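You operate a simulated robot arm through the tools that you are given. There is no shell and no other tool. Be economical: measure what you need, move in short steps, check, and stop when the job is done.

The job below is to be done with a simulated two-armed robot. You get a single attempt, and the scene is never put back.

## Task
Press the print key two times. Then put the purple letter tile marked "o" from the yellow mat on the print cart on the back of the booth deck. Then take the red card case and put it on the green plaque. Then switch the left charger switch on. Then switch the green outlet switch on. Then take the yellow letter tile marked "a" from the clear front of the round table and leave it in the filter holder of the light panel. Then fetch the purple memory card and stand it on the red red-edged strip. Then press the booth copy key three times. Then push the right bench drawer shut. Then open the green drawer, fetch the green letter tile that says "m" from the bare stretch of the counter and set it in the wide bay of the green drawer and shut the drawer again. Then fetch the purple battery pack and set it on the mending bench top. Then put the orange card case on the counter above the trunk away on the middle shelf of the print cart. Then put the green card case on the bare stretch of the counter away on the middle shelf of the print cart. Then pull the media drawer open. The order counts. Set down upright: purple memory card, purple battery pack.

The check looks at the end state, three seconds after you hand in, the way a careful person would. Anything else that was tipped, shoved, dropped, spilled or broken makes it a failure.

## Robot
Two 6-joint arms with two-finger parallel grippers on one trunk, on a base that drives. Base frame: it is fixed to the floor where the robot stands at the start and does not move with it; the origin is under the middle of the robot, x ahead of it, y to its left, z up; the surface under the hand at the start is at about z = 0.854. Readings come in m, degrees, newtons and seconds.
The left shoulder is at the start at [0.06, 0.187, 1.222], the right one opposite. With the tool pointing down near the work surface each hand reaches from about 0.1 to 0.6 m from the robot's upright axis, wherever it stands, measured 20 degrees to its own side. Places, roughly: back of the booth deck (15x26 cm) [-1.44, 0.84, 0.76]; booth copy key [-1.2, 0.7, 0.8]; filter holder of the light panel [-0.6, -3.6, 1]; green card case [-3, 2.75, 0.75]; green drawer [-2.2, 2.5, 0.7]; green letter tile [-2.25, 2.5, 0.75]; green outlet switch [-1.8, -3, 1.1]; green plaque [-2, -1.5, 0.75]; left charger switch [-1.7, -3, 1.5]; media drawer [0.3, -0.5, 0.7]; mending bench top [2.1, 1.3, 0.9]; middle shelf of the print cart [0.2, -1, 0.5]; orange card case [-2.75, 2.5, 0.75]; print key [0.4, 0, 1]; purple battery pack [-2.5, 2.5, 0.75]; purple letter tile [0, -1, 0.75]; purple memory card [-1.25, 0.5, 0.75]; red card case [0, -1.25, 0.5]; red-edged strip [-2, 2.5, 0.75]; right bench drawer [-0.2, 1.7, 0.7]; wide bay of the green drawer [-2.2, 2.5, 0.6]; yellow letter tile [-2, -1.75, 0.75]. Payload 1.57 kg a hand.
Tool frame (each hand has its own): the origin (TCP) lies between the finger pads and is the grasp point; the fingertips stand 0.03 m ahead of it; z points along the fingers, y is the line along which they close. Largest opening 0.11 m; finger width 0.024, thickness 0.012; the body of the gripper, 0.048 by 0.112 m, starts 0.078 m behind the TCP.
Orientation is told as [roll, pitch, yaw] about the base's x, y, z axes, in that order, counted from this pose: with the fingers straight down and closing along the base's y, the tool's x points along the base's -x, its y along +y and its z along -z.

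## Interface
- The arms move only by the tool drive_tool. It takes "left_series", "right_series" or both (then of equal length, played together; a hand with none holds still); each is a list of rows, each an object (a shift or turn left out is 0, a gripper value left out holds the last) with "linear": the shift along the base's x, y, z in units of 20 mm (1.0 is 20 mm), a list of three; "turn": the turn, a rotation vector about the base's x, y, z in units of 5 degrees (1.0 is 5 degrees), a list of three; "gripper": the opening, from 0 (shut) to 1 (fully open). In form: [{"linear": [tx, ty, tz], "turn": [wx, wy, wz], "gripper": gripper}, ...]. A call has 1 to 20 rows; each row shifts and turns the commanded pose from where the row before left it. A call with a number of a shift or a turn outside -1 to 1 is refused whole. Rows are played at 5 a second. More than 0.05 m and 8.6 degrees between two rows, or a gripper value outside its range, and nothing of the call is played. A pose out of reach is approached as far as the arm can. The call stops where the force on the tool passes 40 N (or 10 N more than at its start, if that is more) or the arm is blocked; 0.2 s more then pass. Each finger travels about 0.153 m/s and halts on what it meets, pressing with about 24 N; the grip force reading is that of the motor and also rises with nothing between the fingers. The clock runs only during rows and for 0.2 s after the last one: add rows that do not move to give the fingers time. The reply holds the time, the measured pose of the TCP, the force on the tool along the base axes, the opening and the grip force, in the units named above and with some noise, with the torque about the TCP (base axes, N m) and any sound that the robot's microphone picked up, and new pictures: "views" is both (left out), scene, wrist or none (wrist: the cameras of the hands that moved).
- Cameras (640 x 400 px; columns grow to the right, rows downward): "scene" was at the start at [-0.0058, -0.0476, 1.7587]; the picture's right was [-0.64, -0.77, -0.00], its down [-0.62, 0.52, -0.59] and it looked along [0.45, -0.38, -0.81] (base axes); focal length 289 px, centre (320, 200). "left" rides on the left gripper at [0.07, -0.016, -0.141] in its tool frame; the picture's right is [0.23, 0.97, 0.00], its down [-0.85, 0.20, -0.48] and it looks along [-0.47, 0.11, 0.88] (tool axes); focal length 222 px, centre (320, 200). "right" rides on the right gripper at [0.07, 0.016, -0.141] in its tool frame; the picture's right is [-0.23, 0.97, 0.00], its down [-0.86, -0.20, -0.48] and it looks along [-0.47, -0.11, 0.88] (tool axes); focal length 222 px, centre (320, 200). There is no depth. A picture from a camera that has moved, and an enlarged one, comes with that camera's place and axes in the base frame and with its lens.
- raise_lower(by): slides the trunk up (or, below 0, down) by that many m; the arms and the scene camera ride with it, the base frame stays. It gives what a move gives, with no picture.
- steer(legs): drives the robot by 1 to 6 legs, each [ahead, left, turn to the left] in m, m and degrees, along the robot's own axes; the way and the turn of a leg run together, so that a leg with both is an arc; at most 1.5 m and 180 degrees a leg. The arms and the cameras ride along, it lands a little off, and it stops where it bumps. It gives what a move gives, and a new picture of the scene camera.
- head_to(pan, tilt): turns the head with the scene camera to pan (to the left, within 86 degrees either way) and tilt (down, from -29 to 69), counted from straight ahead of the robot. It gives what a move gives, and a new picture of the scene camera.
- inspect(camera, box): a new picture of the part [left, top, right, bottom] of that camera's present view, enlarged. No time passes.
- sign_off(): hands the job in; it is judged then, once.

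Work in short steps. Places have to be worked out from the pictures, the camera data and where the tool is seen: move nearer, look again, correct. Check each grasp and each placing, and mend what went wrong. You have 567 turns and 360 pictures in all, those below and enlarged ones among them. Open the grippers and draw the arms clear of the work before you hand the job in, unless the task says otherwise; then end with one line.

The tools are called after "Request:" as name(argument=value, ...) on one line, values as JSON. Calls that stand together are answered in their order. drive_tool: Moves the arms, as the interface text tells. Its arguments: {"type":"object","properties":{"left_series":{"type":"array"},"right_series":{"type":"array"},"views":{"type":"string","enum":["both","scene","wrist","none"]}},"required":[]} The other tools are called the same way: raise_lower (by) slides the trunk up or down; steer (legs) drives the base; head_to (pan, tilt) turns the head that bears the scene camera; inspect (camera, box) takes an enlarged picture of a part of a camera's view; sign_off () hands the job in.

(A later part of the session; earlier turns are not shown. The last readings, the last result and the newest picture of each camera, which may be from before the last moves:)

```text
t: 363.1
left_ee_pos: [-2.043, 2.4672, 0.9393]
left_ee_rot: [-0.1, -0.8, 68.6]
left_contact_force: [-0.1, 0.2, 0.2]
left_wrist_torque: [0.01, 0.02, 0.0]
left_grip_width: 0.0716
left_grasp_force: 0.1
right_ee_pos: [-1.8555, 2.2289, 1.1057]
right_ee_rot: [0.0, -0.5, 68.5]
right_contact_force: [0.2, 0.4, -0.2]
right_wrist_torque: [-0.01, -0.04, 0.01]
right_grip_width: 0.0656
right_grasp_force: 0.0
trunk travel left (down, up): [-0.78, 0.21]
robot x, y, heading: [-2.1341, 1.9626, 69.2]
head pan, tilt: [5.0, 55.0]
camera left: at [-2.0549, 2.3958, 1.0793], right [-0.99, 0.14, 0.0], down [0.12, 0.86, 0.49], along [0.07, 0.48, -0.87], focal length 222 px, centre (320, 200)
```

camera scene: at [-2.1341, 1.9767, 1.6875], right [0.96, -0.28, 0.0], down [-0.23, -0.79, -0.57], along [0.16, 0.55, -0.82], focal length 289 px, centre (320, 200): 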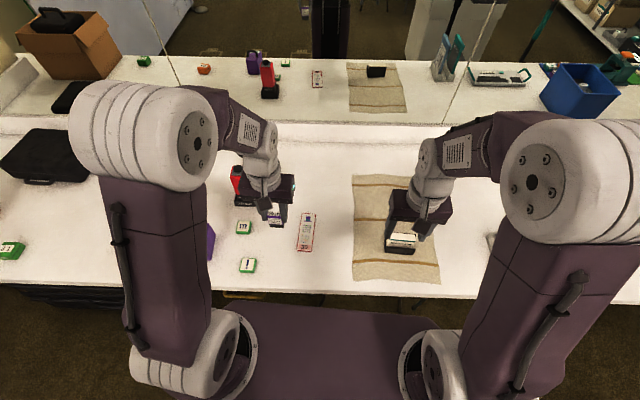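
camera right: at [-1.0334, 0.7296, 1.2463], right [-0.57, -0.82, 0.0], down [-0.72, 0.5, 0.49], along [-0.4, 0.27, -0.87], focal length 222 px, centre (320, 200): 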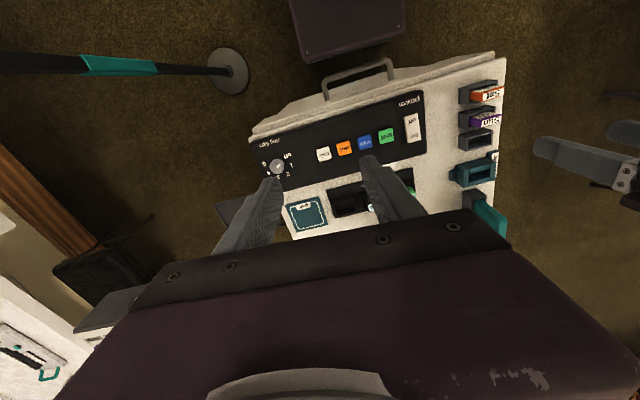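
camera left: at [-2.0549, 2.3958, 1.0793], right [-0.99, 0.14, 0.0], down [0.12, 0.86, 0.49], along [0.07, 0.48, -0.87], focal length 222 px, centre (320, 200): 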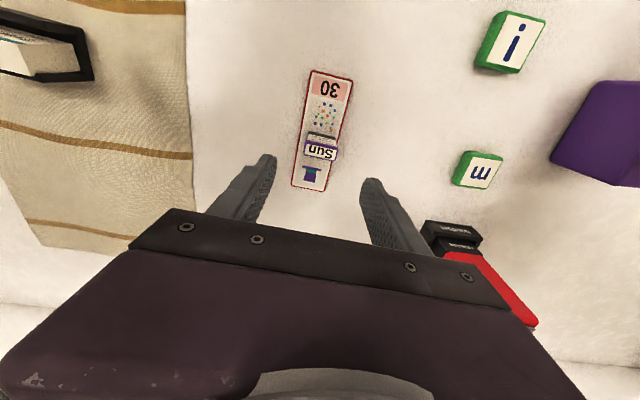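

The purple card stands on the strip. I close and raise the left hand, back off, and go to the booth's side for the copy key.

Request:
drive_tool(left_series=[{"linear": [-0.2, -0.5, 1]}, {"linear": [-0.2, -0.5, 1]}, {"linear": [-0.2, -0.5, 1]}, {"linear": [-0.2, -0.5, 1]}, {"linear": [-0.2, -0.5, 1]}, {"linear": [-0.2, -0.5, 1]}, {"linear": [-0.2, -0.5, 1]}, {"linear": [-0.2, -0.5, 1], "gripper": 0}, {}, {}], views="none")

Request:
steer(legs=[[-0.8, 0, 0], [-0.77, 0, 0], [0, -0.6, 0]])

```text
t: 365.3
left_ee_pos: [-2.0771, 2.3866, 1.1019]
left_ee_rot: [-0.2, -0.8, 68.6]
left_contact_force: [0.5, -1.0, -0.2]
left_wrist_torque: [0.02, -0.02, -0.01]
left_grip_width: 0.0002
left_grasp_force: 20.9
right_ee_pos: [-1.8564, 2.2288, 1.1062]
right_ee_rot: [0.0, -0.5, 68.6]
right_contact_force: [-0.1, -0.2, -1.1]
right_wrist_torque: [0.01, -0.01, -0.02]
right_grip_width: 0.066
right_grasp_force: 0.1
trunk travel left (down, up): [-0.78, 0.21]
robot x, y, heading: [-2.1279, 1.9622, 68.9]
head pan, tilt: [5.0, 55.0]
```

```text
t: 376.3
left_ee_pos: [-2.0369, 0.7364, 1.1017]
left_ee_rot: [-0.2, -0.7, 72.6]
left_contact_force: [0.1, 0.2, -0.2]
left_wrist_torque: [0.02, 0.02, 0.04]
left_grip_width: 0.0
left_grasp_force: 21.7
right_ee_pos: [-1.8037, 0.5958, 1.1052]
right_ee_rot: [0.1, -0.7, 72.6]
right_contact_force: [0.2, -0.2, 0.5]
right_wrist_torque: [0.01, 0.02, 0.0]
right_grip_width: 0.0658
right_grasp_force: 0.1
trunk travel left (down, up): [-0.78, 0.21]
robot x, y, heading: [-2.0617, 0.3105, 73.0]
head pan, tilt: [5.0, 55.0]
camera scene: at [-2.0655, 0.3228, 1.6875], right [0.98, -0.21, 0.0], down [-0.17, -0.8, -0.57], along [0.12, 0.56, -0.82], focal length 289 px, centre (320, 200)
```

scene: 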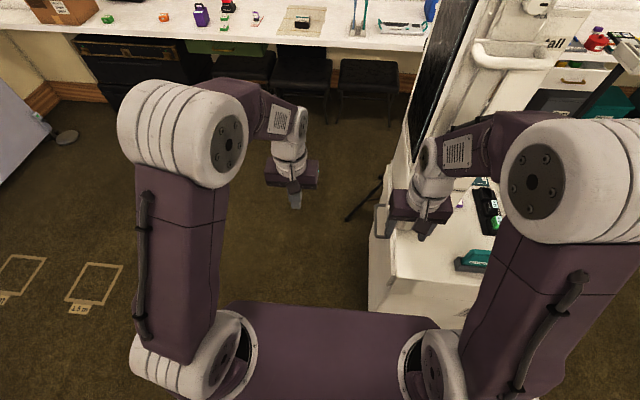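

The booth's back corner is closer than I thought. I back off a little and turn to face along the booth's side, so the hands stay clear of its pillar.

Request:
steer(legs=[[-0.08, 0, 0], [0, 0, -94]])

```text
t: 381.3
left_ee_pos: [-1.6581, 0.186, 1.1022]
left_ee_rot: [-0.1, -0.7, -20.2]
left_contact_force: [-0.5, -0.8, 0.1]
left_wrist_torque: [-0.01, 0.0, 0.05]
left_grip_width: 0.0
left_grasp_force: 21.4
right_ee_pos: [-1.8121, -0.0392, 1.1055]
right_ee_rot: [0.0, -0.5, -20.2]
right_contact_force: [0.1, 0.7, 0.6]
right_wrist_torque: [-0.02, -0.01, 0.01]
right_grip_width: 0.066
right_grasp_force: 0.1
trunk travel left (down, up): [-0.78, 0.21]
robot x, y, heading: [-2.0832, 0.2286, -19.7]
head pan, tilt: [5.0, 55.0]
camera scene: at [-2.0727, 0.2322, 1.6875], right [-0.26, -0.97, 0.0], down [-0.79, 0.21, -0.57], along [0.55, -0.15, -0.82], focal length 289 px, centre (320, 200)
```

scene: 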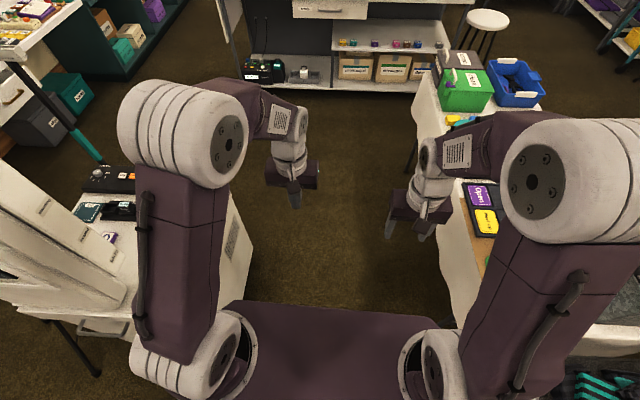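

The passage between booth and table is clear. I drive along it and then face the booth's side near the control panel.

Request:
steer(legs=[[0.7, 0, 0], [0, 0, 89], [0.18, 0, 0]])

```text
t: 390.0
left_ee_pos: [-1.344, 0.5918, 1.1034]
left_ee_rot: [-0.2, -0.8, 70.7]
left_contact_force: [-0.3, -0.3, -0.4]
left_wrist_torque: [0.03, -0.02, -0.01]
left_grip_width: 0.0
left_grasp_force: 21.4
right_ee_pos: [-1.1159, 0.4426, 1.1066]
right_ee_rot: [0.0, -0.7, 70.8]
right_contact_force: [0.0, -1.1, 0.0]
right_wrist_torque: [0.04, -0.02, 0.02]
right_grip_width: 0.0663
right_grasp_force: 0.1
trunk travel left (down, up): [-0.78, 0.21]
robot x, y, heading: [-1.3788, 0.1687, 71.2]
head pan, tilt: [5.0, 55.0]
camera scene: at [-1.3861, 0.1774, 1.6875], right [0.97, -0.24, 0.0], down [-0.19, -0.79, -0.58], along [0.14, 0.56, -0.82], focal length 289 px, centre (320, 200)
```

scene: 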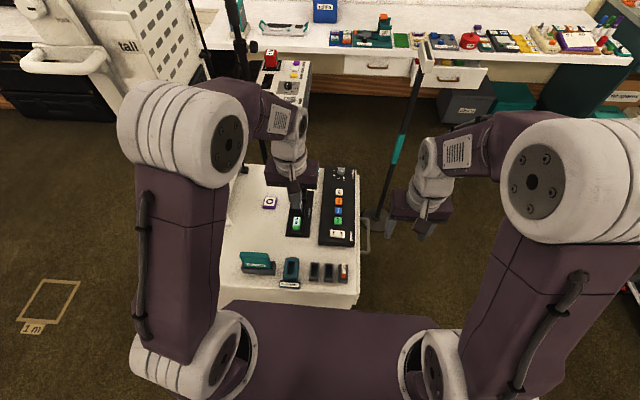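

Request:
inspect(camera="scene", box=[230, 150, 380, 290])

Request:
inspect(camera="left", box=[0, 0, 640, 400])

```text
2.86 times, centred on (305, 220) of scene
camera zoom: at [-1.3861, 0.1774, 1.6875], right [0.97, -0.24, 0.0], down [-0.19, -0.79, -0.58], along [0.14, 0.56, -0.82], focal length 827 px, centre (363, 143)
```

zoom: 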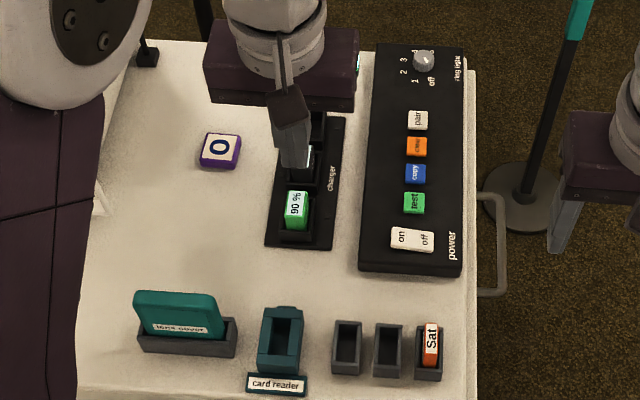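

```text
1.00 times, centred on (320, 200) of left (not enlarged: the box is as wide or as high as the picture)
camera zoom: at [-1.3532, 0.5191, 1.2427], right [-0.99, 0.11, 0.0], down [0.09, 0.87, 0.49], along [0.06, 0.49, -0.87], focal length 222 px, centre (320, 200)
```

zoom: 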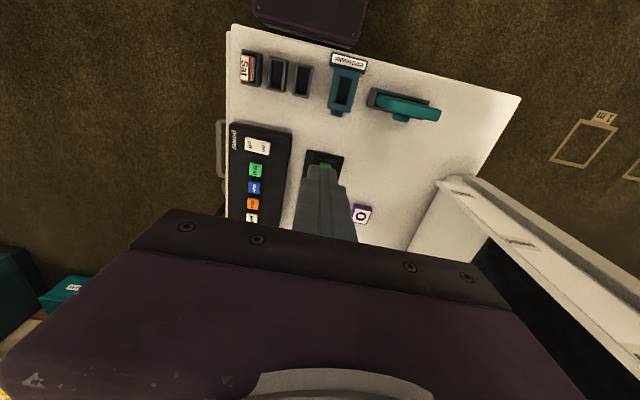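

Copy key ≈ (-1.184, 0.72, 0.80). I move slightly closer and to the right, then bring the closed left fingers over it.

Request:
steer(legs=[[0.06, -0.1, 0]])

Request:
drive_tool(left_series=[{"linear": [0.5, 0.65, -0.5]}, {"linear": [0.5, 0.65, -0.5]}, {"linear": [0, 0, 0]}], views="none")

```text
t: 391.2
left_ee_pos: [-1.2304, 0.6205, 1.1015]
left_ee_rot: [-0.1, -0.8, 70.8]
left_contact_force: [-0.8, -0.2, -0.5]
left_wrist_torque: [0.0, -0.02, 0.0]
left_grip_width: 0.0
left_grasp_force: 21.7
right_ee_pos: [-1.0015, 0.4706, 1.1066]
right_ee_rot: [0.1, -0.7, 70.8]
right_contact_force: [-0.3, -0.2, -0.1]
right_wrist_torque: [0.01, -0.02, 0.0]
right_grip_width: 0.0662
right_grasp_force: 0.1
trunk travel left (down, up): [-0.78, 0.21]
robot x, y, heading: [-1.2648, 0.1958, 71.4]
head pan, tilt: [5.0, 55.0]
camera scene: at [-1.2725, 0.2061, 1.6875], right [0.97, -0.24, 0.0], down [-0.19, -0.8, -0.57], along [0.14, 0.56, -0.82], focal length 289 px, centre (320, 200)
```

scene: 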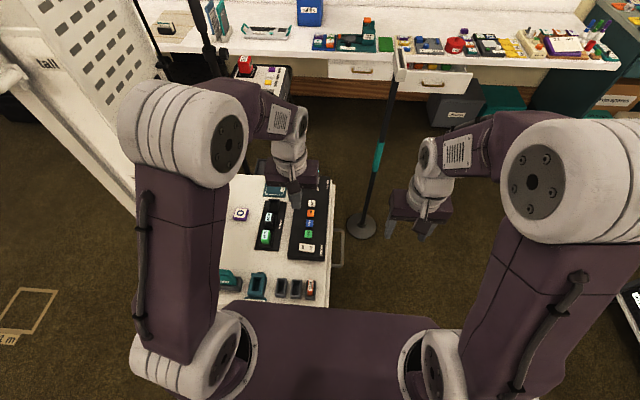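

```text
t: 392.1
left_ee_pos: [-1.2066, 0.6479, 1.0823]
left_ee_rot: [0.0, -0.8, 70.9]
left_contact_force: [0.4, -0.3, 0.0]
left_wrist_torque: [0.04, 0.03, 0.01]
left_grip_width: 0.0
left_grasp_force: 21.7
right_ee_pos: [-1.0002, 0.4708, 1.1062]
right_ee_rot: [0.1, -0.6, 70.8]
right_contact_force: [0.6, -0.2, 0.1]
right_wrist_torque: [0.02, 0.02, 0.01]
right_grip_width: 0.0658
right_grasp_force: 0.1
trunk travel left (down, up): [-0.78, 0.21]
robot x, y, heading: [-1.266, 0.194, 71.3]
head pan, tilt: [5.0, 55.0]
```

Re-measured: key at (-1.184, 0.716). I position above it and look with the wrist camera.

Request:
drive_tool(left_series=[{"linear": [0.28, 0.85, -0.9]}, {"linear": [0.28, 0.85, -0.9]}, {"linear": [0.28, 0.85, -0.9]}, {"linear": [0.28, 0.85, -0.9]}, {"linear": [0, 0, -0.9]}, {"linear": [0, 0, -0.9]}, {"linear": [0, 0, -0.9]}, {"linear": [0, 0, -0.9]}, {"linear": [0, 0, -0.9]}, {"linear": [0, 0, -0.9]}, {}], views="wrist")

```text
t: 394.4
left_ee_pos: [-1.1872, 0.7131, 0.9006]
left_ee_rot: [-0.1, -0.7, 70.9]
left_contact_force: [-0.3, -0.3, 0.8]
left_wrist_torque: [0.02, 0.01, 0.0]
left_grip_width: 0.0
left_grasp_force: 22.0
right_ee_pos: [-1.0011, 0.4703, 1.1064]
right_ee_rot: [0.1, -0.6, 70.8]
right_contact_force: [0.4, 0.2, -0.6]
right_wrist_torque: [-0.02, 0.02, -0.03]
right_grip_width: 0.0663
right_grasp_force: 0.1
trunk travel left (down, up): [-0.78, 0.21]
robot x, y, heading: [-1.2699, 0.1951, 71.5]
head pan, tilt: [5.0, 55.0]
camera left: at [-1.1965, 0.6406, 1.0402], right [-0.99, 0.1, 0.0], down [0.09, 0.87, 0.49], along [0.06, 0.49, -0.87], focal length 222 px, centre (320, 200)
```

left: 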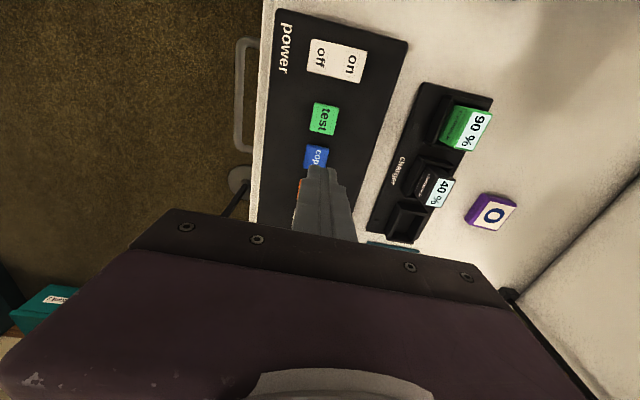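

The copy key lies just ahead of the tip. I shift 5/9 mm and lower a bit for a closer check.

Request:
drive_tool(left_series=[{"linear": [0.25, 0.45, -0.9]}, {"linear": [0, 0, -0.9]}, {}], views="none")

Request:
inspect(camera="left", box=[220, 60, 420, 240])

Request:
inspect(camera="scene", box=[270, 150, 360, 270])

```text
t: 395.2
left_ee_pos: [-1.182, 0.7237, 0.8656]
left_ee_rot: [0.0, -0.8, 70.9]
left_contact_force: [1.0, -1.2, 0.2]
left_wrist_torque: [-0.03, 0.0, 0.02]
left_grip_width: 0.0
left_grasp_force: 21.3
right_ee_pos: [-1.0002, 0.4717, 1.1067]
right_ee_rot: [0.0, -0.6, 70.8]
right_contact_force: [0.8, -0.4, 0.3]
right_wrist_torque: [0.02, 0.0, 0.04]
right_grip_width: 0.066
right_grasp_force: 0.1
trunk travel left (down, up): [-0.78, 0.21]
robot x, y, heading: [-1.2709, 0.1935, 71.4]
head pan, tilt: [5.0, 55.0]
```

```text
2.22 times, centred on (320, 150) of left
camera zoom: at [-1.1912, 0.6507, 1.0054], right [-0.99, 0.1, 0.0], down [0.09, 0.87, 0.49], along [0.06, 0.49, -0.87], focal length 494 px, centre (320, 311)
```

zoom: 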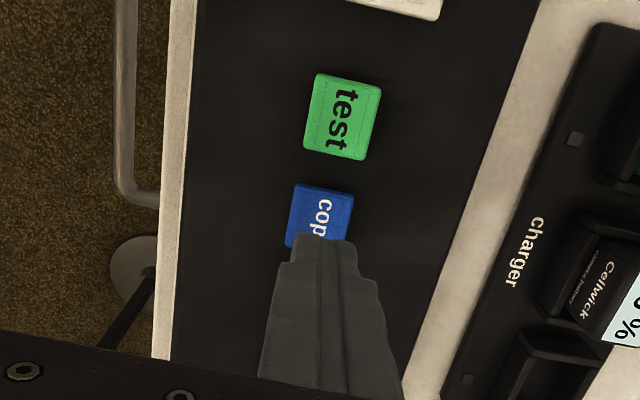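

```text
3.33 times, centred on (315, 210) of scene
camera zoom: at [-1.2704, 0.2064, 1.6875], right [0.97, -0.24, 0.0], down [-0.19, -0.8, -0.57], along [0.14, 0.56, -0.82], focal length 965 px, centre (337, 167)
```

zoom: 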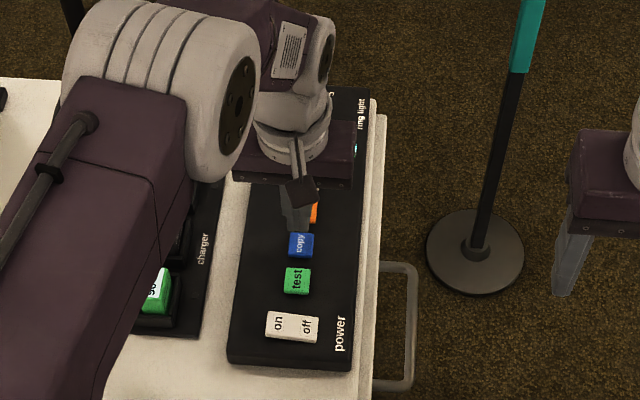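

Fingertip is right over the copy key. First press.

Request:
drive_tool(left_series=[{"linear": [0.05, 0.05, -0.7]}, {"linear": [0, 0, -0.4]}, {"linear": [0, 0, -0.3]}, {"linear": [0, 0, -0.2]}, {"linear": [0, 0, -0.2]}, {"linear": [0, 0, -0.2]}, {"linear": [0, 0, -0.2]}, {"linear": [0, 0, -0.2]}], views="none")

```text
t: 396.9
left_ee_pos: [-1.1812, 0.7255, 0.8274]
left_ee_rot: [-0.1, -1.3, 70.9]
left_contact_force: [-7.6, -11.7, 30.0]
left_wrist_torque: [-0.64, 0.35, -0.11]
left_grip_width: 0.0
left_grasp_force: 20.9
right_ee_pos: [-1.0023, 0.4674, 1.1079]
right_ee_rot: [0.0, -0.8, 71.0]
right_contact_force: [0.5, 0.9, 0.3]
right_wrist_torque: [0.01, -0.01, -0.02]
right_grip_width: 0.0662
right_grasp_force: 0.1
trunk travel left (down, up): [-0.78, 0.21]
robot x, y, heading: [-1.2621, 0.1943, 71.2]
head pan, tilt: [5.0, 55.0]
heard: click
stopped in row 8 (left hand): the force on the tool passed its limit at 45 N (the readings are from after the stop); the commanded pose is now the measured one
```

Click 1. I release and press again, same motion with pauses.

Request:
drive_tool(left_series=[{"linear": [0, 0, 0.9]}, {}, {}], views="none")

Request:
drive_tool(left_series=[{"linear": [0, 0, -0.5]}, {"linear": [0, 0, -0.2]}, {"linear": [0, 0, -0.15]}, {"linear": [0, 0, -0.1]}], views="none")

```text
t: 397.7
left_ee_pos: [-1.1793, 0.7261, 0.8417]
left_ee_rot: [-0.2, -1.2, 70.9]
left_contact_force: [0.2, -0.2, -0.2]
left_wrist_torque: [0.01, 0.01, 0.02]
left_grip_width: 0.0
left_grasp_force: 21.3
right_ee_pos: [-1.0011, 0.4716, 1.1055]
right_ee_rot: [0.1, -0.6, 71.0]
right_contact_force: [-0.8, 0.4, -0.3]
right_wrist_torque: [-0.01, 0.0, -0.01]
right_grip_width: 0.0659
right_grasp_force: 0.0
trunk travel left (down, up): [-0.78, 0.21]
robot x, y, heading: [-1.268, 0.1923, 71.4]
head pan, tilt: [5.0, 55.0]
```

```text
t: 398.7
left_ee_pos: [-1.1803, 0.7266, 0.8277]
left_ee_rot: [-0.1, -1.6, 70.9]
left_contact_force: [-2.5, -1.1, 30.4]
left_wrist_torque: [-0.38, 0.16, -0.02]
left_grip_width: 0.0001
left_grasp_force: 21.6
right_ee_pos: [-1.0018, 0.4672, 1.1078]
right_ee_rot: [0.1, -0.8, 70.9]
right_contact_force: [0.5, 0.1, -0.9]
right_wrist_torque: [0.0, 0.02, 0.0]
right_grip_width: 0.066
right_grasp_force: 0.0
trunk travel left (down, up): [-0.78, 0.21]
robot x, y, heading: [-1.2658, 0.1935, 71.1]
head pan, tilt: [5.0, 55.0]
heard: click
```

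Click 2. Third press.

Request:
drive_tool(left_series=[{"linear": [0, 0, 0.9]}, {}, {}], views="none")

Request:
drive_tool(left_series=[{"linear": [0, 0, -0.5]}, {"linear": [0, 0, -0.2]}, {"linear": [0, 0, -0.15]}, {"linear": [0, 0, -0.1]}], views="none")

```text
t: 399.5
left_ee_pos: [-1.1804, 0.7289, 0.8413]
left_ee_rot: [-0.2, -1.3, 71.0]
left_contact_force: [-0.2, 0.4, 0.2]
left_wrist_torque: [-0.01, 0.01, 0.01]
left_grip_width: 0.0
left_grasp_force: 21.7
right_ee_pos: [-1.0018, 0.472, 1.1055]
right_ee_rot: [0.0, -0.6, 70.9]
right_contact_force: [-0.1, 0.0, -0.2]
right_wrist_torque: [0.01, 0.02, 0.01]
right_grip_width: 0.0661
right_grasp_force: 0.1
trunk travel left (down, up): [-0.78, 0.21]
robot x, y, heading: [-1.2695, 0.1956, 71.2]
head pan, tilt: [5.0, 55.0]
```

```text
t: 400.7
left_ee_pos: [-1.1803, 0.7278, 0.8281]
left_ee_rot: [0.0, -1.7, 70.9]
left_contact_force: [-5.5, -11.0, 26.6]
left_wrist_torque: [-0.6, 0.33, -0.07]
left_grip_width: 0.0
left_grasp_force: 21.5
right_ee_pos: [-1.0027, 0.4666, 1.1078]
right_ee_rot: [0.0, -0.9, 70.9]
right_contact_force: [0.1, 0.2, 0.0]
right_wrist_torque: [0.01, -0.02, 0.01]
right_grip_width: 0.0658
right_grasp_force: 0.0
trunk travel left (down, up): [-0.78, 0.21]
robot x, y, heading: [-1.2665, 0.1983, 71.2]
head pan, tilt: [5.0, 55.0]
heard: click
stopped in row 4 (left hand): the force on the tool passed its limit at 42 N (the readings are from after the stop); the commanded pose is now the measured one
```

Three clicks heard. I lift the left hand away and go on to the right bench drawer.

Request:
drive_tool(left_series=[{"linear": [0, 0, 1]}, {"linear": [0, 0, 1]}, {"linear": [0, 0, 1]}, {"linear": [0, 0, 1]}, {"linear": [0, 0, 1]}, {"linear": [0, 0, 1]}, {"linear": [-0.3, -0.9, 1]}, {"linear": [-0.3, -0.9, 1]}, {"linear": [-0.3, -0.9, 1]}, {"linear": [-0.3, -0.9, 1]}, {"linear": [-0.3, -0.9, 1]}, {"linear": [-0.3, -0.9, 1]}, {"linear": [-0.3, -0.9, 1]}, {"linear": [-0.3, -0.9, 1]}], right_series=[{"gripper": 0}, {}, {}, {}, {}, {}, {}, {}, {}, {}, {}, {}, {}, {}], views="none")

Request:
steer(legs=[[-0.1, -0.3, -2], [0, -0.3, 0], [0.55, 0, 0]])

```text
t: 403.7
left_ee_pos: [-1.227, 0.5842, 1.105]
left_ee_rot: [-0.1, -1.6, 70.9]
left_contact_force: [0.5, 0.6, -0.6]
left_wrist_torque: [0.03, 0.02, -0.02]
left_grip_width: 0.0
left_grasp_force: 21.4
right_ee_pos: [-1.0016, 0.4692, 1.1063]
right_ee_rot: [0.0, -0.7, 70.9]
right_contact_force: [-0.1, 1.0, 0.0]
right_wrist_torque: [-0.02, -0.02, 0.01]
right_grip_width: 0.0
right_grasp_force: 21.3
trunk travel left (down, up): [-0.78, 0.21]
robot x, y, heading: [-1.2661, 0.195, 71.2]
head pan, tilt: [5.0, 55.0]
```

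```text
t: 410.3
left_ee_pos: [-0.4812, 0.8001, 1.105]
left_ee_rot: [-0.2, -1.7, 68.5]
left_contact_force: [0.2, 0.0, -0.1]
left_wrist_torque: [0.04, -0.02, 0.0]
left_grip_width: 0.0001
left_grasp_force: 20.8
right_ee_pos: [-0.2605, 0.6779, 1.1057]
right_ee_rot: [0.1, -0.7, 68.5]
right_contact_force: [0.2, 0.0, 0.2]
right_wrist_torque: [-0.02, 0.0, 0.04]
right_grip_width: 0.0002
right_grasp_force: 21.3
trunk travel left (down, up): [-0.78, 0.21]
robot x, y, heading: [-0.5349, 0.4126, 69.1]
head pan, tilt: [5.0, 55.0]
camera scene: at [-0.5409, 0.4242, 1.6875], right [0.96, -0.28, 0.0], down [-0.23, -0.79, -0.57], along [0.16, 0.55, -0.82], focal length 289 px, centre (320, 200)
```

scene: 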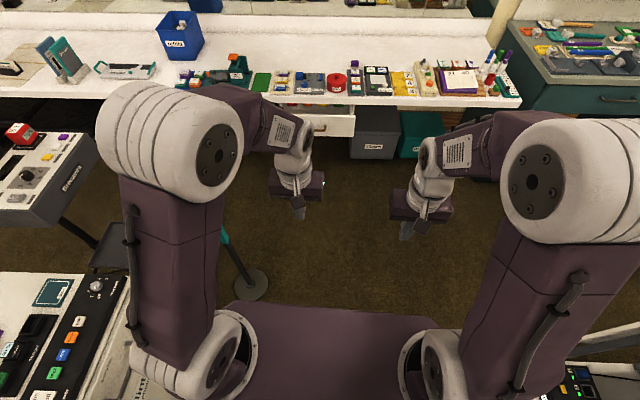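

Request:
inspect(camera="scene", box=[240, 80, 400, 170])

```text
4.00 times, centred on (320, 125) of scene
camera zoom: at [-0.5409, 0.4242, 1.6875], right [0.96, -0.28, 0.0], down [-0.23, -0.79, -0.57], along [0.16, 0.55, -0.82], focal length 1158 px, centre (320, 500)
```

zoom: 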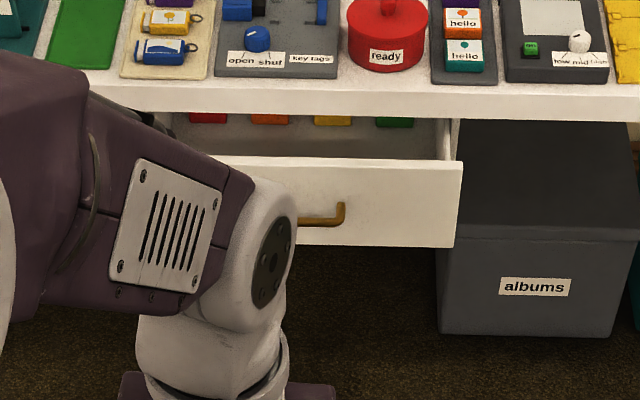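

The open drawer's handle is at its middle; I'll push on the face right of the handle near (-0.13, 1.52, 0.68). I drive up.

Request:
steer(legs=[[0.6, 0.05, 0]])

Request:
drive_tool(right_series=[{"turn": [0.934, -0.358, 0], "linear": [0, 0, -0.5]}, {"turn": [0.934, -0.358, 0], "linear": [0, 0, -0.5]}, {"turn": [0.934, -0.358, 0], "linear": [0, 0, -0.5]}, {"turn": [0.934, -0.358, 0], "linear": [0, 0, -0.5]}, {"turn": [0.934, -0.358, 0], "linear": [0, 0, -0.5]}, {"turn": [0.934, -0.358, 0], "linear": [0, 0, -0.5]}, {"turn": [0.934, -0.358, 0], "linear": [0, 0, -0.5]}, {"turn": [0.934, -0.358, 0], "linear": [0, 0, -0.5]}, {"turn": [0.934, -0.358, 0], "linear": [0, 0, -0.5]}, {"turn": [0.934, -0.358, 0], "linear": [0, 0, -0.5]}, {"turn": [0.934, -0.358, 0], "linear": [0, 0, -0.5]}, {"turn": [0.934, -0.358, 0], "linear": [0, 0, -0.5]}, {}], views="both")

```text
t: 413.7
left_ee_pos: [-0.3118, 1.3767, 1.1062]
left_ee_rot: [-0.3, -1.7, 68.4]
left_contact_force: [0.2, 0.0, 0.6]
left_wrist_torque: [0.03, 0.03, -0.01]
left_grip_width: 0.0004
left_grasp_force: 21.8
right_ee_pos: [-0.0922, 1.2532, 1.1073]
right_ee_rot: [0.1, -0.7, 68.4]
right_contact_force: [0.0, -0.4, -0.4]
right_wrist_torque: [0.03, 0.02, -0.01]
right_grip_width: 0.0
right_grasp_force: 21.3
trunk travel left (down, up): [-0.78, 0.21]
robot x, y, heading: [-0.3664, 0.986, 69.0]
head pan, tilt: [5.0, 55.0]
camera scene: at [-0.3721, 0.999, 1.6875], right [0.96, -0.28, 0.0], down [-0.23, -0.79, -0.57], along [0.16, 0.55, -0.82], focal length 289 px, centre (320, 200)
```

scene: 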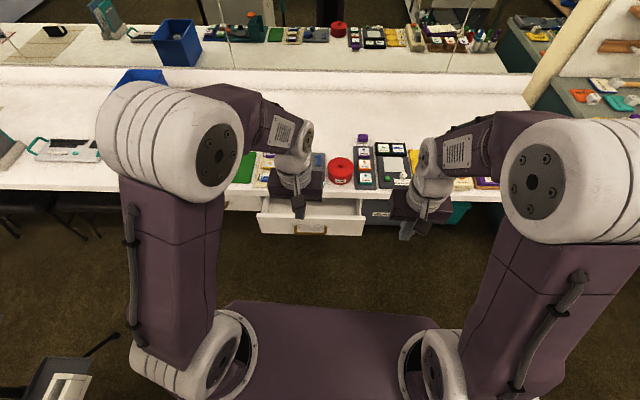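

```text
t: 416.5
left_ee_pos: [-0.3129, 1.376, 1.104]
left_ee_rot: [-0.2, -1.6, 68.4]
left_contact_force: [-0.1, -0.4, 0.0]
left_wrist_torque: [0.04, -0.01, 0.0]
left_grip_width: 0.0
left_grasp_force: 21.8
right_ee_pos: [-0.0616, 1.339, 1.052]
right_ee_rot: [-5.9, -42.7, 69.7]
right_contact_force: [0.6, -0.5, 0.4]
right_wrist_torque: [-0.03, 0.03, 0.0]
right_grip_width: 0.0
right_grasp_force: 21.2
right hand out of reach, approached as far as the arm can: row 4, 5, 6, 7, 8, 9, 10, 11, 12
trunk travel left (down, up): [-0.78, 0.21]
robot x, y, heading: [-0.3664, 0.9858, 68.8]
head pan, tilt: [5.0, 55.0]
camera scene: at [-0.3717, 1.0003, 1.6875], right [0.96, -0.28, 0.0], down [-0.23, -0.79, -0.57], along [0.16, 0.55, -0.82], focal length 289 px, centre (320, 200)
camera right: at [-0.1412, 1.2118, 1.1058], right [-0.83, 0.56, 0.08], down [0.24, 0.22, 0.94], along [0.51, 0.8, -0.32], focal length 222 px, centre (320, 200)
```

scene: 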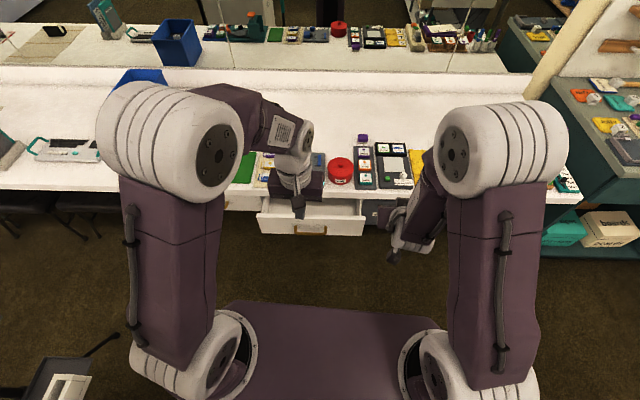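
right: 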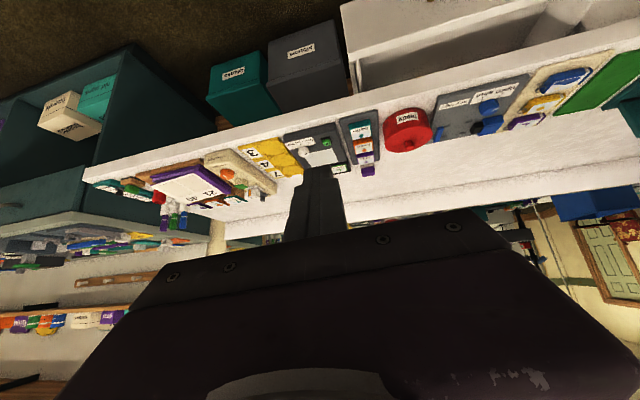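

I lift the left hand out of the way and lower the right hand in front of the drawer face.

Request:
drive_tool(left_series=[{"linear": [0, 0, 1]}, {"linear": [0, 0, 1]}, {"linear": [0, 0, 1]}, {"linear": [0, 0, 1]}, {"linear": [0, 0, 1]}, {"linear": [0, 0, 1]}, {}, {}, {}, {}, {}, {}, {}, {}, {}, {}, {}], right_series=[{"linear": [0, 0, -1]}, {"linear": [0, 0, -1]}, {"linear": [0, 0, -1]}, {"linear": [-0.9, 0.35, -1]}, {"linear": [-0.9, 0.35, -1]}, {"linear": [-0.9, 0.35, -1]}, {"linear": [-0.9, 0.35, -1]}, {"linear": [-0.9, 0.35, -1]}, {"linear": [-0.9, 0.35, -1]}, {"linear": [0, 0, -1]}, {"linear": [0, 0, -1]}, {"linear": [0, 0, -1]}, {"linear": [0, 0, -1]}, {"linear": [0, 0, -1]}, {"linear": [0, 0, -1]}, {"linear": [0, 0, -1]}, {}], views="both")

```text
t: 420.1
left_ee_pos: [-0.3106, 1.3756, 1.2265]
left_ee_rot: [-0.2, -1.6, 68.4]
left_contact_force: [0.2, 0.1, -0.1]
left_wrist_torque: [0.05, -0.02, -0.01]
left_grip_width: 0.0
left_grasp_force: 20.8
right_ee_pos: [-0.171, 1.4433, 0.7808]
right_ee_rot: [-4.7, -43.1, 69.0]
right_contact_force: [-0.5, -0.9, 0.6]
right_wrist_torque: [0.01, -0.02, 0.03]
right_grip_width: 0.0
right_grasp_force: 21.1
right hand out of reach, approached as far as the arm can: row 1, 2, 3, 4, 5, 6, 11, 12
trunk travel left (down, up): [-0.78, 0.21]
robot x, y, heading: [-0.3677, 0.9836, 69.0]
head pan, tilt: [5.0, 55.0]
camera scene: at [-0.3719, 1.0001, 1.6875], right [0.96, -0.28, 0.0], down [-0.23, -0.79, -0.57], along [0.16, 0.55, -0.82], focal length 289 px, centre (320, 200)
camera right: at [-0.2501, 1.3152, 0.8349], right [-0.83, 0.55, 0.1], down [0.25, 0.21, 0.94], along [0.5, 0.81, -0.31], focal length 222 px, centre (320, 200)
camera left: at [-0.3241, 1.302, 1.3653], right [-0.99, 0.15, -0.01], down [0.12, 0.86, 0.5], along [0.08, 0.5, -0.86], focal length 222 px, centre (320, 200)
```

scene: 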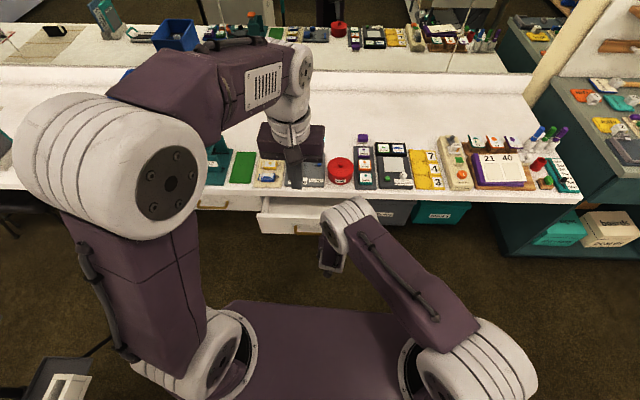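
right: 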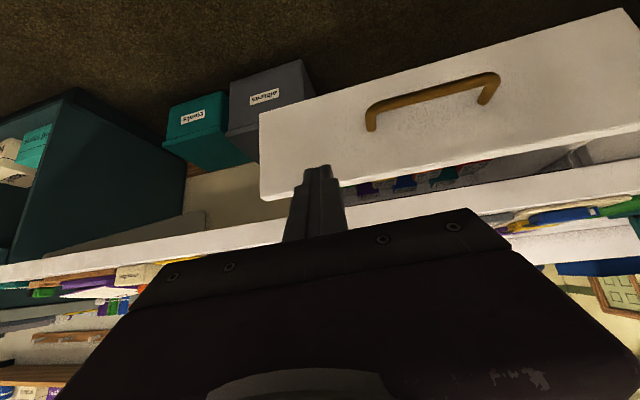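
left: 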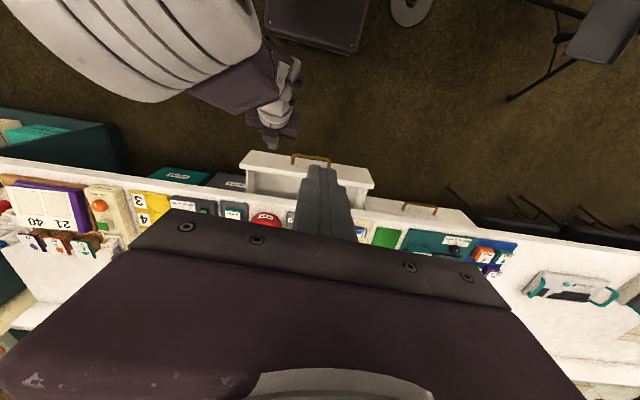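

The tip is in front of the drawer's right part, slightly above it. I lower 9 cm, then push forward.

Request:
drive_tool(right_series=[{"linear": [0, 0, -1]}, {"linear": [0, 0, -1]}, {"linear": [0, 0, -1]}, {"linear": [0, 0, -1]}, {"linear": [0, 0, -0.5]}, {}], views="wrist")

```text
t: 421.5
left_ee_pos: [-0.3106, 1.3753, 1.2263]
left_ee_rot: [-0.2, -1.7, 68.5]
left_contact_force: [0.8, -1.2, 0.2]
left_wrist_torque: [0.03, -0.03, 0.03]
left_grip_width: 0.0
left_grasp_force: 21.5
right_ee_pos: [-0.1727, 1.4419, 0.6905]
right_ee_rot: [-4.5, -43.2, 68.8]
right_contact_force: [0.0, 0.4, 0.3]
right_wrist_torque: [-0.01, -0.04, 0.01]
right_grip_width: 0.0
right_grasp_force: 20.8
trunk travel left (down, up): [-0.78, 0.21]
robot x, y, heading: [-0.3674, 0.9852, 68.6]
head pan, tilt: [5.0, 55.0]
camera right: at [-0.2504, 1.3139, 0.7444], right [-0.83, 0.55, 0.1], down [0.25, 0.21, 0.94], along [0.5, 0.81, -0.31], focal length 222 px, centre (320, 200)
```

right: 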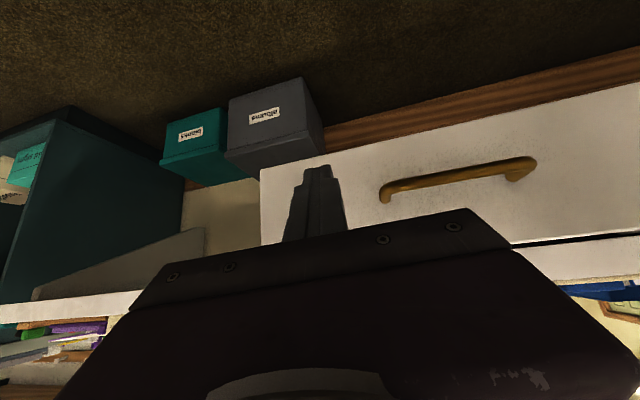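

The finger is in front of the face, clear of the handle. I push along the counter's normal.

Request:
drive_tool(right_series=[{"linear": [0.34, 0.88, 0]}, {"linear": [0.34, 0.88, 0]}, {"linear": [0.34, 0.88, 0]}, {"linear": [0.34, 0.88, 0]}, {"linear": [0.34, 0.88, 0]}, {"linear": [0.34, 0.88, 0]}, {"linear": [0.34, 0.88, 0]}, {"linear": [0.34, 0.88, 0]}, {"linear": [0.34, 0.88, 0]}], views="wrist")

```text
t: 423.5
left_ee_pos: [-0.3118, 1.376, 1.2266]
left_ee_rot: [-0.1, -1.5, 68.5]
left_contact_force: [0.2, 0.0, 0.1]
left_wrist_torque: [-0.01, -0.01, 0.0]
left_grip_width: 0.0
left_grasp_force: 21.1
right_ee_pos: [-0.1481, 1.5018, 0.6916]
right_ee_rot: [-4.5, -43.2, 68.8]
right_contact_force: [0.0, 0.6, 0.2]
right_wrist_torque: [0.01, 0.02, -0.02]
right_grip_width: 0.0001
right_grasp_force: 21.5
right hand out of reach, approached as far as the arm can: row 4, 5, 6, 7, 8, 9
trunk travel left (down, up): [-0.78, 0.21]
robot x, y, heading: [-0.3714, 0.9865, 68.8]
head pan, tilt: [5.0, 55.0]
camera right: at [-0.2268, 1.3741, 0.7452], right [-0.83, 0.55, 0.1], down [0.25, 0.21, 0.94], along [0.5, 0.81, -0.31], focal length 222 px, centre (320, 200)
```

right: 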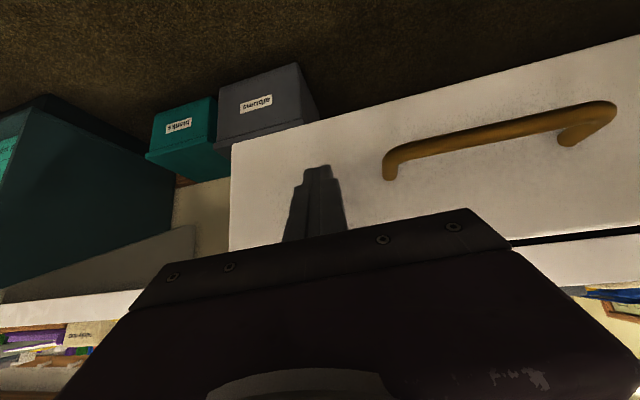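

The arm is at its reach limit, so I push by driving the base forward slowly.

Request:
steer(legs=[[0.06, 0, 0]])

Request:
steer(legs=[[0.06, 0, 0]])

```text
t: 424.4
left_ee_pos: [-0.2903, 1.4285, 1.227]
left_ee_rot: [-0.3, -1.8, 68.4]
left_contact_force: [0.3, -0.4, 0.3]
left_wrist_torque: [0.04, -0.03, 0.02]
left_grip_width: 0.0
left_grasp_force: 21.0
right_ee_pos: [-0.127, 1.5553, 0.6944]
right_ee_rot: [-4.6, -43.4, 68.9]
right_contact_force: [0.3, -1.1, -0.1]
right_wrist_torque: [0.01, -0.01, 0.02]
right_grip_width: 0.0
right_grasp_force: 21.1
trunk travel left (down, up): [-0.78, 0.21]
robot x, y, heading: [-0.3475, 1.042, 69.1]
head pan, tilt: [5.0, 55.0]
camera scene: at [-0.3526, 1.0504, 1.6875], right [0.96, -0.28, 0.0], down [-0.23, -0.79, -0.58], along [0.16, 0.55, -0.82], focal length 289 px, centre (320, 200)
```

scene: 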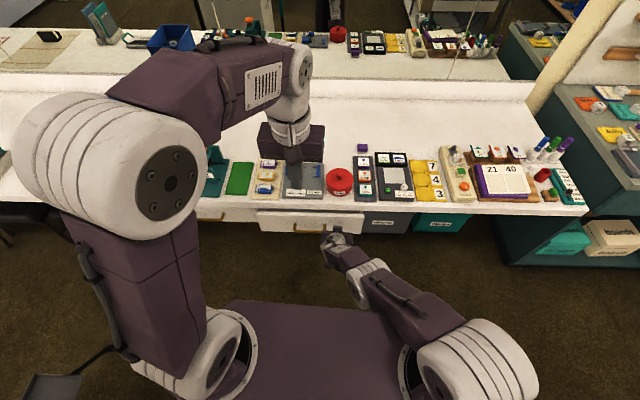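

```text
t: 425.5
left_ee_pos: [-0.269, 1.4849, 1.2253]
left_ee_rot: [-0.2, -1.5, 68.4]
left_contact_force: [-0.3, 0.8, -1.2]
left_wrist_torque: [0.0, 0.01, -0.01]
left_grip_width: 0.0
left_grasp_force: 21.1
right_ee_pos: [-0.1069, 1.6062, 0.689]
right_ee_rot: [-4.8, -43.0, 68.9]
right_contact_force: [-0.6, -0.8, 0.2]
right_wrist_torque: [0.03, -0.02, 0.04]
right_grip_width: 0.0003
right_grasp_force: 21.4
trunk travel left (down, up): [-0.78, 0.21]
robot x, y, heading: [-0.3279, 1.0948, 68.7]
head pan, tilt: [5.0, 55.0]
stopped in leg 1: the force on the tool passed its limit at 151 N (the readings are from after the stop); the commanded pose is now the measured one
camera scene: at [-0.3296, 1.109, 1.6873], right [0.96, -0.28, 0.0], down [-0.23, -0.79, -0.57], along [0.16, 0.55, -0.82], focal length 289 px, centre (320, 200)
```

scene: 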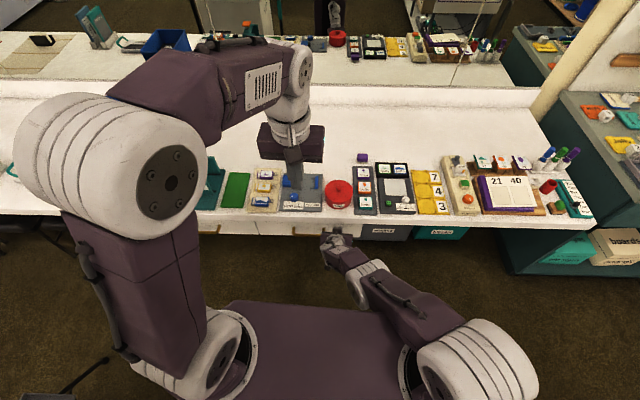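

Request:
inspect(camera="scene", box=[180, 190, 420, 270])

Request:
inspect(camera="left", box=[0, 0, 640, 400])

```text
2.67 times, centred on (300, 230) of scene
camera zoom: at [-0.3296, 1.109, 1.6873], right [0.96, -0.28, 0.0], down [-0.23, -0.79, -0.57], along [0.16, 0.55, -0.82], focal length 772 px, centre (373, 120)
```

zoom: 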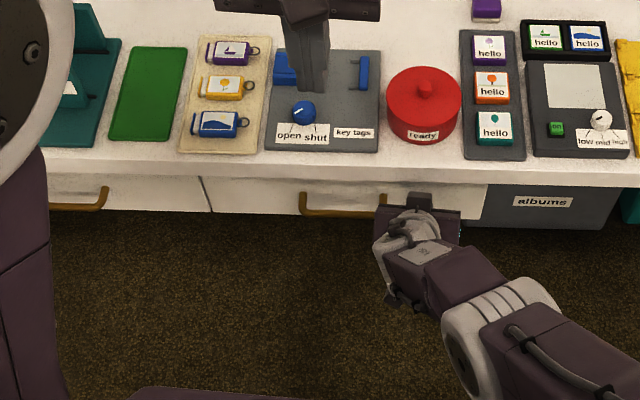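

```text
1.00 times, centred on (320, 200) of left (not enlarged: the box is as wide or as high as the picture)
camera zoom: at [-0.2815, 1.4112, 1.3647], right [-0.99, 0.15, -0.01], down [0.12, 0.86, 0.5], along [0.08, 0.49, -0.87], focal length 222 px, centre (320, 200)
```

zoom: 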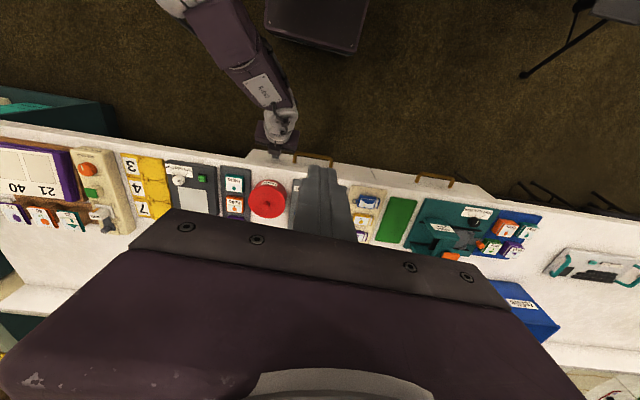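

The drawer is shut, flush with its neighbour. I back off, raise and untilt the right hand.

Request:
steer(legs=[[-0.25, 0, 0]])

Request:
drive_tool(right_series=[{"linear": [0.4, 0, 1]}, {"linear": [0.4, 0, 1]}, {"linear": [0.4, 0, 1]}, {"linear": [0.4, 0, 1]}, {"turn": [-0.934, 0.358, 0], "linear": [0.4, 0, 1]}, {"turn": [-0.934, 0.358, 0], "linear": [0.4, 0, 1]}, {"turn": [-0.934, 0.358, 0], "linear": [0, 0, 1]}, {"turn": [-0.934, 0.358, 0], "linear": [0, 0, 1]}, {"turn": [-0.934, 0.358, 0], "linear": [0, 0, 1]}, {"turn": [-0.934, 0.358, 0], "linear": [0, 0, 1]}, {"turn": [-0.934, 0.358, 0], "linear": [0, 0, 1]}, {"turn": [-0.934, 0.358, 0], "linear": [0, 0, 1]}, {"turn": [-0.6, 0.2, 0], "linear": [0, 0, 1]}, {"linear": [0, 0, 1]}, {"linear": [0, 0, 1]}, {"linear": [0, 0, 1]}, {}], views="none")

```text
t: 427.3
left_ee_pos: [-0.3619, 1.251, 1.2254]
left_ee_rot: [-0.2, -1.5, 68.8]
left_contact_force: [0.2, 0.1, 0.9]
left_wrist_torque: [0.0, 0.02, -0.04]
left_grip_width: 0.0003
left_grasp_force: 21.6
right_ee_pos: [-0.2013, 1.3731, 0.6884]
right_ee_rot: [-4.8, -42.8, 69.2]
right_contact_force: [0.3, 0.0, 0.6]
right_wrist_torque: [-0.03, 0.01, 0.01]
right_grip_width: 0.0
right_grasp_force: 21.4
trunk travel left (down, up): [-0.78, 0.21]
robot x, y, heading: [-0.4164, 0.8615, 69.3]
head pan, tilt: [5.0, 55.0]
camera scene: at [-0.4196, 0.8749, 1.6874], right [0.96, -0.27, 0.0], down [-0.22, -0.79, -0.57], along [0.16, 0.55, -0.82], focal length 289 px, centre (320, 200)
```

scene: 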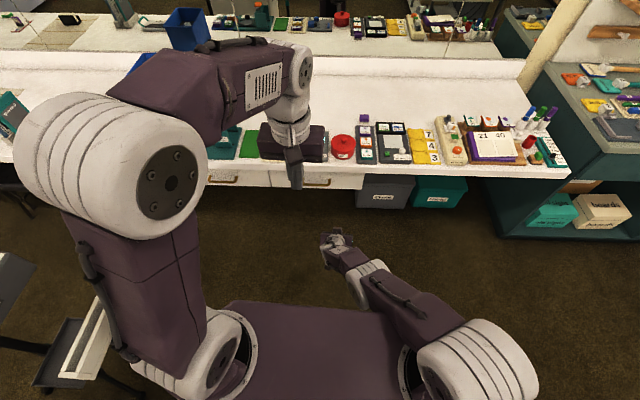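

```text
t: 430.9
left_ee_pos: [-0.362, 1.2501, 1.225]
left_ee_rot: [-0.2, -1.5, 68.8]
left_contact_force: [0.3, 0.8, 0.5]
left_wrist_torque: [0.02, -0.03, -0.01]
left_grip_width: 0.0
left_grasp_force: 21.1
right_ee_pos: [-0.1539, 1.3742, 1.0105]
right_ee_rot: [-4.7, 0.2, 69.2]
right_contact_force: [-0.8, -0.3, 0.0]
right_wrist_torque: [0.0, 0.02, -0.02]
right_grip_width: 0.0
right_grasp_force: 21.3
trunk travel left (down, up): [-0.78, 0.21]
robot x, y, heading: [-0.4177, 0.8616, 69.3]
head pan, tilt: [5.0, 55.0]
```

Now I tuck the right hand and drive back around the booth to the counter's left part.

Request:
drive_tool(right_series=[{"linear": [-0.3, -0.9, 0.3], "turn": [0.34, 0.88, 0]}, {"linear": [-0.3, -0.9, 0.3]}, {"linear": [-0.3, -0.9, 0.3]}, {"linear": [-0.3, -0.9, 0.3]}, {"linear": [-0.3, -0.9, 0.3]}, {"linear": [-0.3, -0.9, 0.3]}, {"linear": [-0.3, -0.9, 0.3]}, {"linear": [-0.3, -0.9, 0.3]}, {"linear": [-0.3, -0.9, 0.3]}, {}], views="none")

Request:
steer(legs=[[-1.08, 0, 0], [0, 0, 90], [0.8, 0, 0]])

```text
t: 433.1
left_ee_pos: [-0.363, 1.2492, 1.2252]
left_ee_rot: [-0.1, -1.5, 68.8]
left_contact_force: [-0.8, 0.1, -0.8]
left_wrist_torque: [0.01, -0.01, -0.04]
left_grip_width: 0.0
left_grasp_force: 21.6
right_ee_pos: [-0.2084, 1.2126, 1.0637]
right_ee_rot: [-0.1, 0.3, 69.4]
right_contact_force: [0.8, 1.5, 0.0]
right_wrist_torque: [-0.02, -0.04, 0.02]
right_grip_width: 0.0
right_grasp_force: 21.1
trunk travel left (down, up): [-0.78, 0.21]
robot x, y, heading: [-0.4146, 0.8621, 69.2]
head pan, tilt: [5.0, 55.0]
```

```text
t: 446.3
left_ee_pos: [-1.9404, 0.1949, 1.2262]
left_ee_rot: [-0.2, -1.7, 159.9]
left_contact_force: [0.1, -0.5, 0.3]
left_wrist_torque: [-0.03, 0.01, -0.04]
left_grip_width: 0.0
left_grasp_force: 21.1
right_ee_pos: [-1.9056, 0.351, 1.0636]
right_ee_rot: [0.1, 0.1, 160.3]
right_contact_force: [-0.1, 0.5, -0.2]
right_wrist_torque: [-0.02, 0.01, -0.02]
right_grip_width: 0.0001
right_grasp_force: 21.4
trunk travel left (down, up): [-0.78, 0.21]
robot x, y, heading: [-1.5508, 0.1491, 160.6]
head pan, tilt: [5.0, 55.0]
camera scene: at [-1.5653, 0.1456, 1.6875], right [0.25, 0.97, 0.0], down [0.79, -0.21, -0.57], along [-0.56, 0.15, -0.82], focal length 289 px, centre (320, 200)
```

scene: 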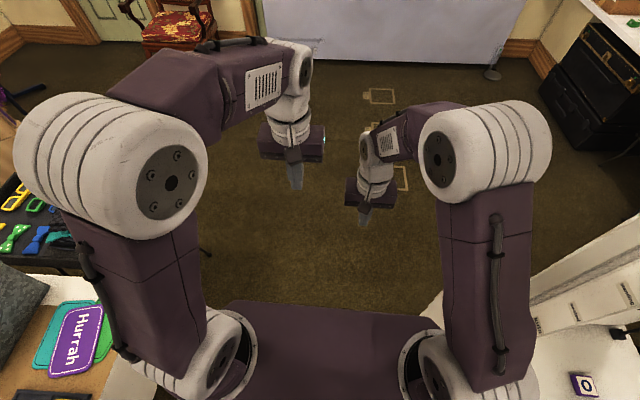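

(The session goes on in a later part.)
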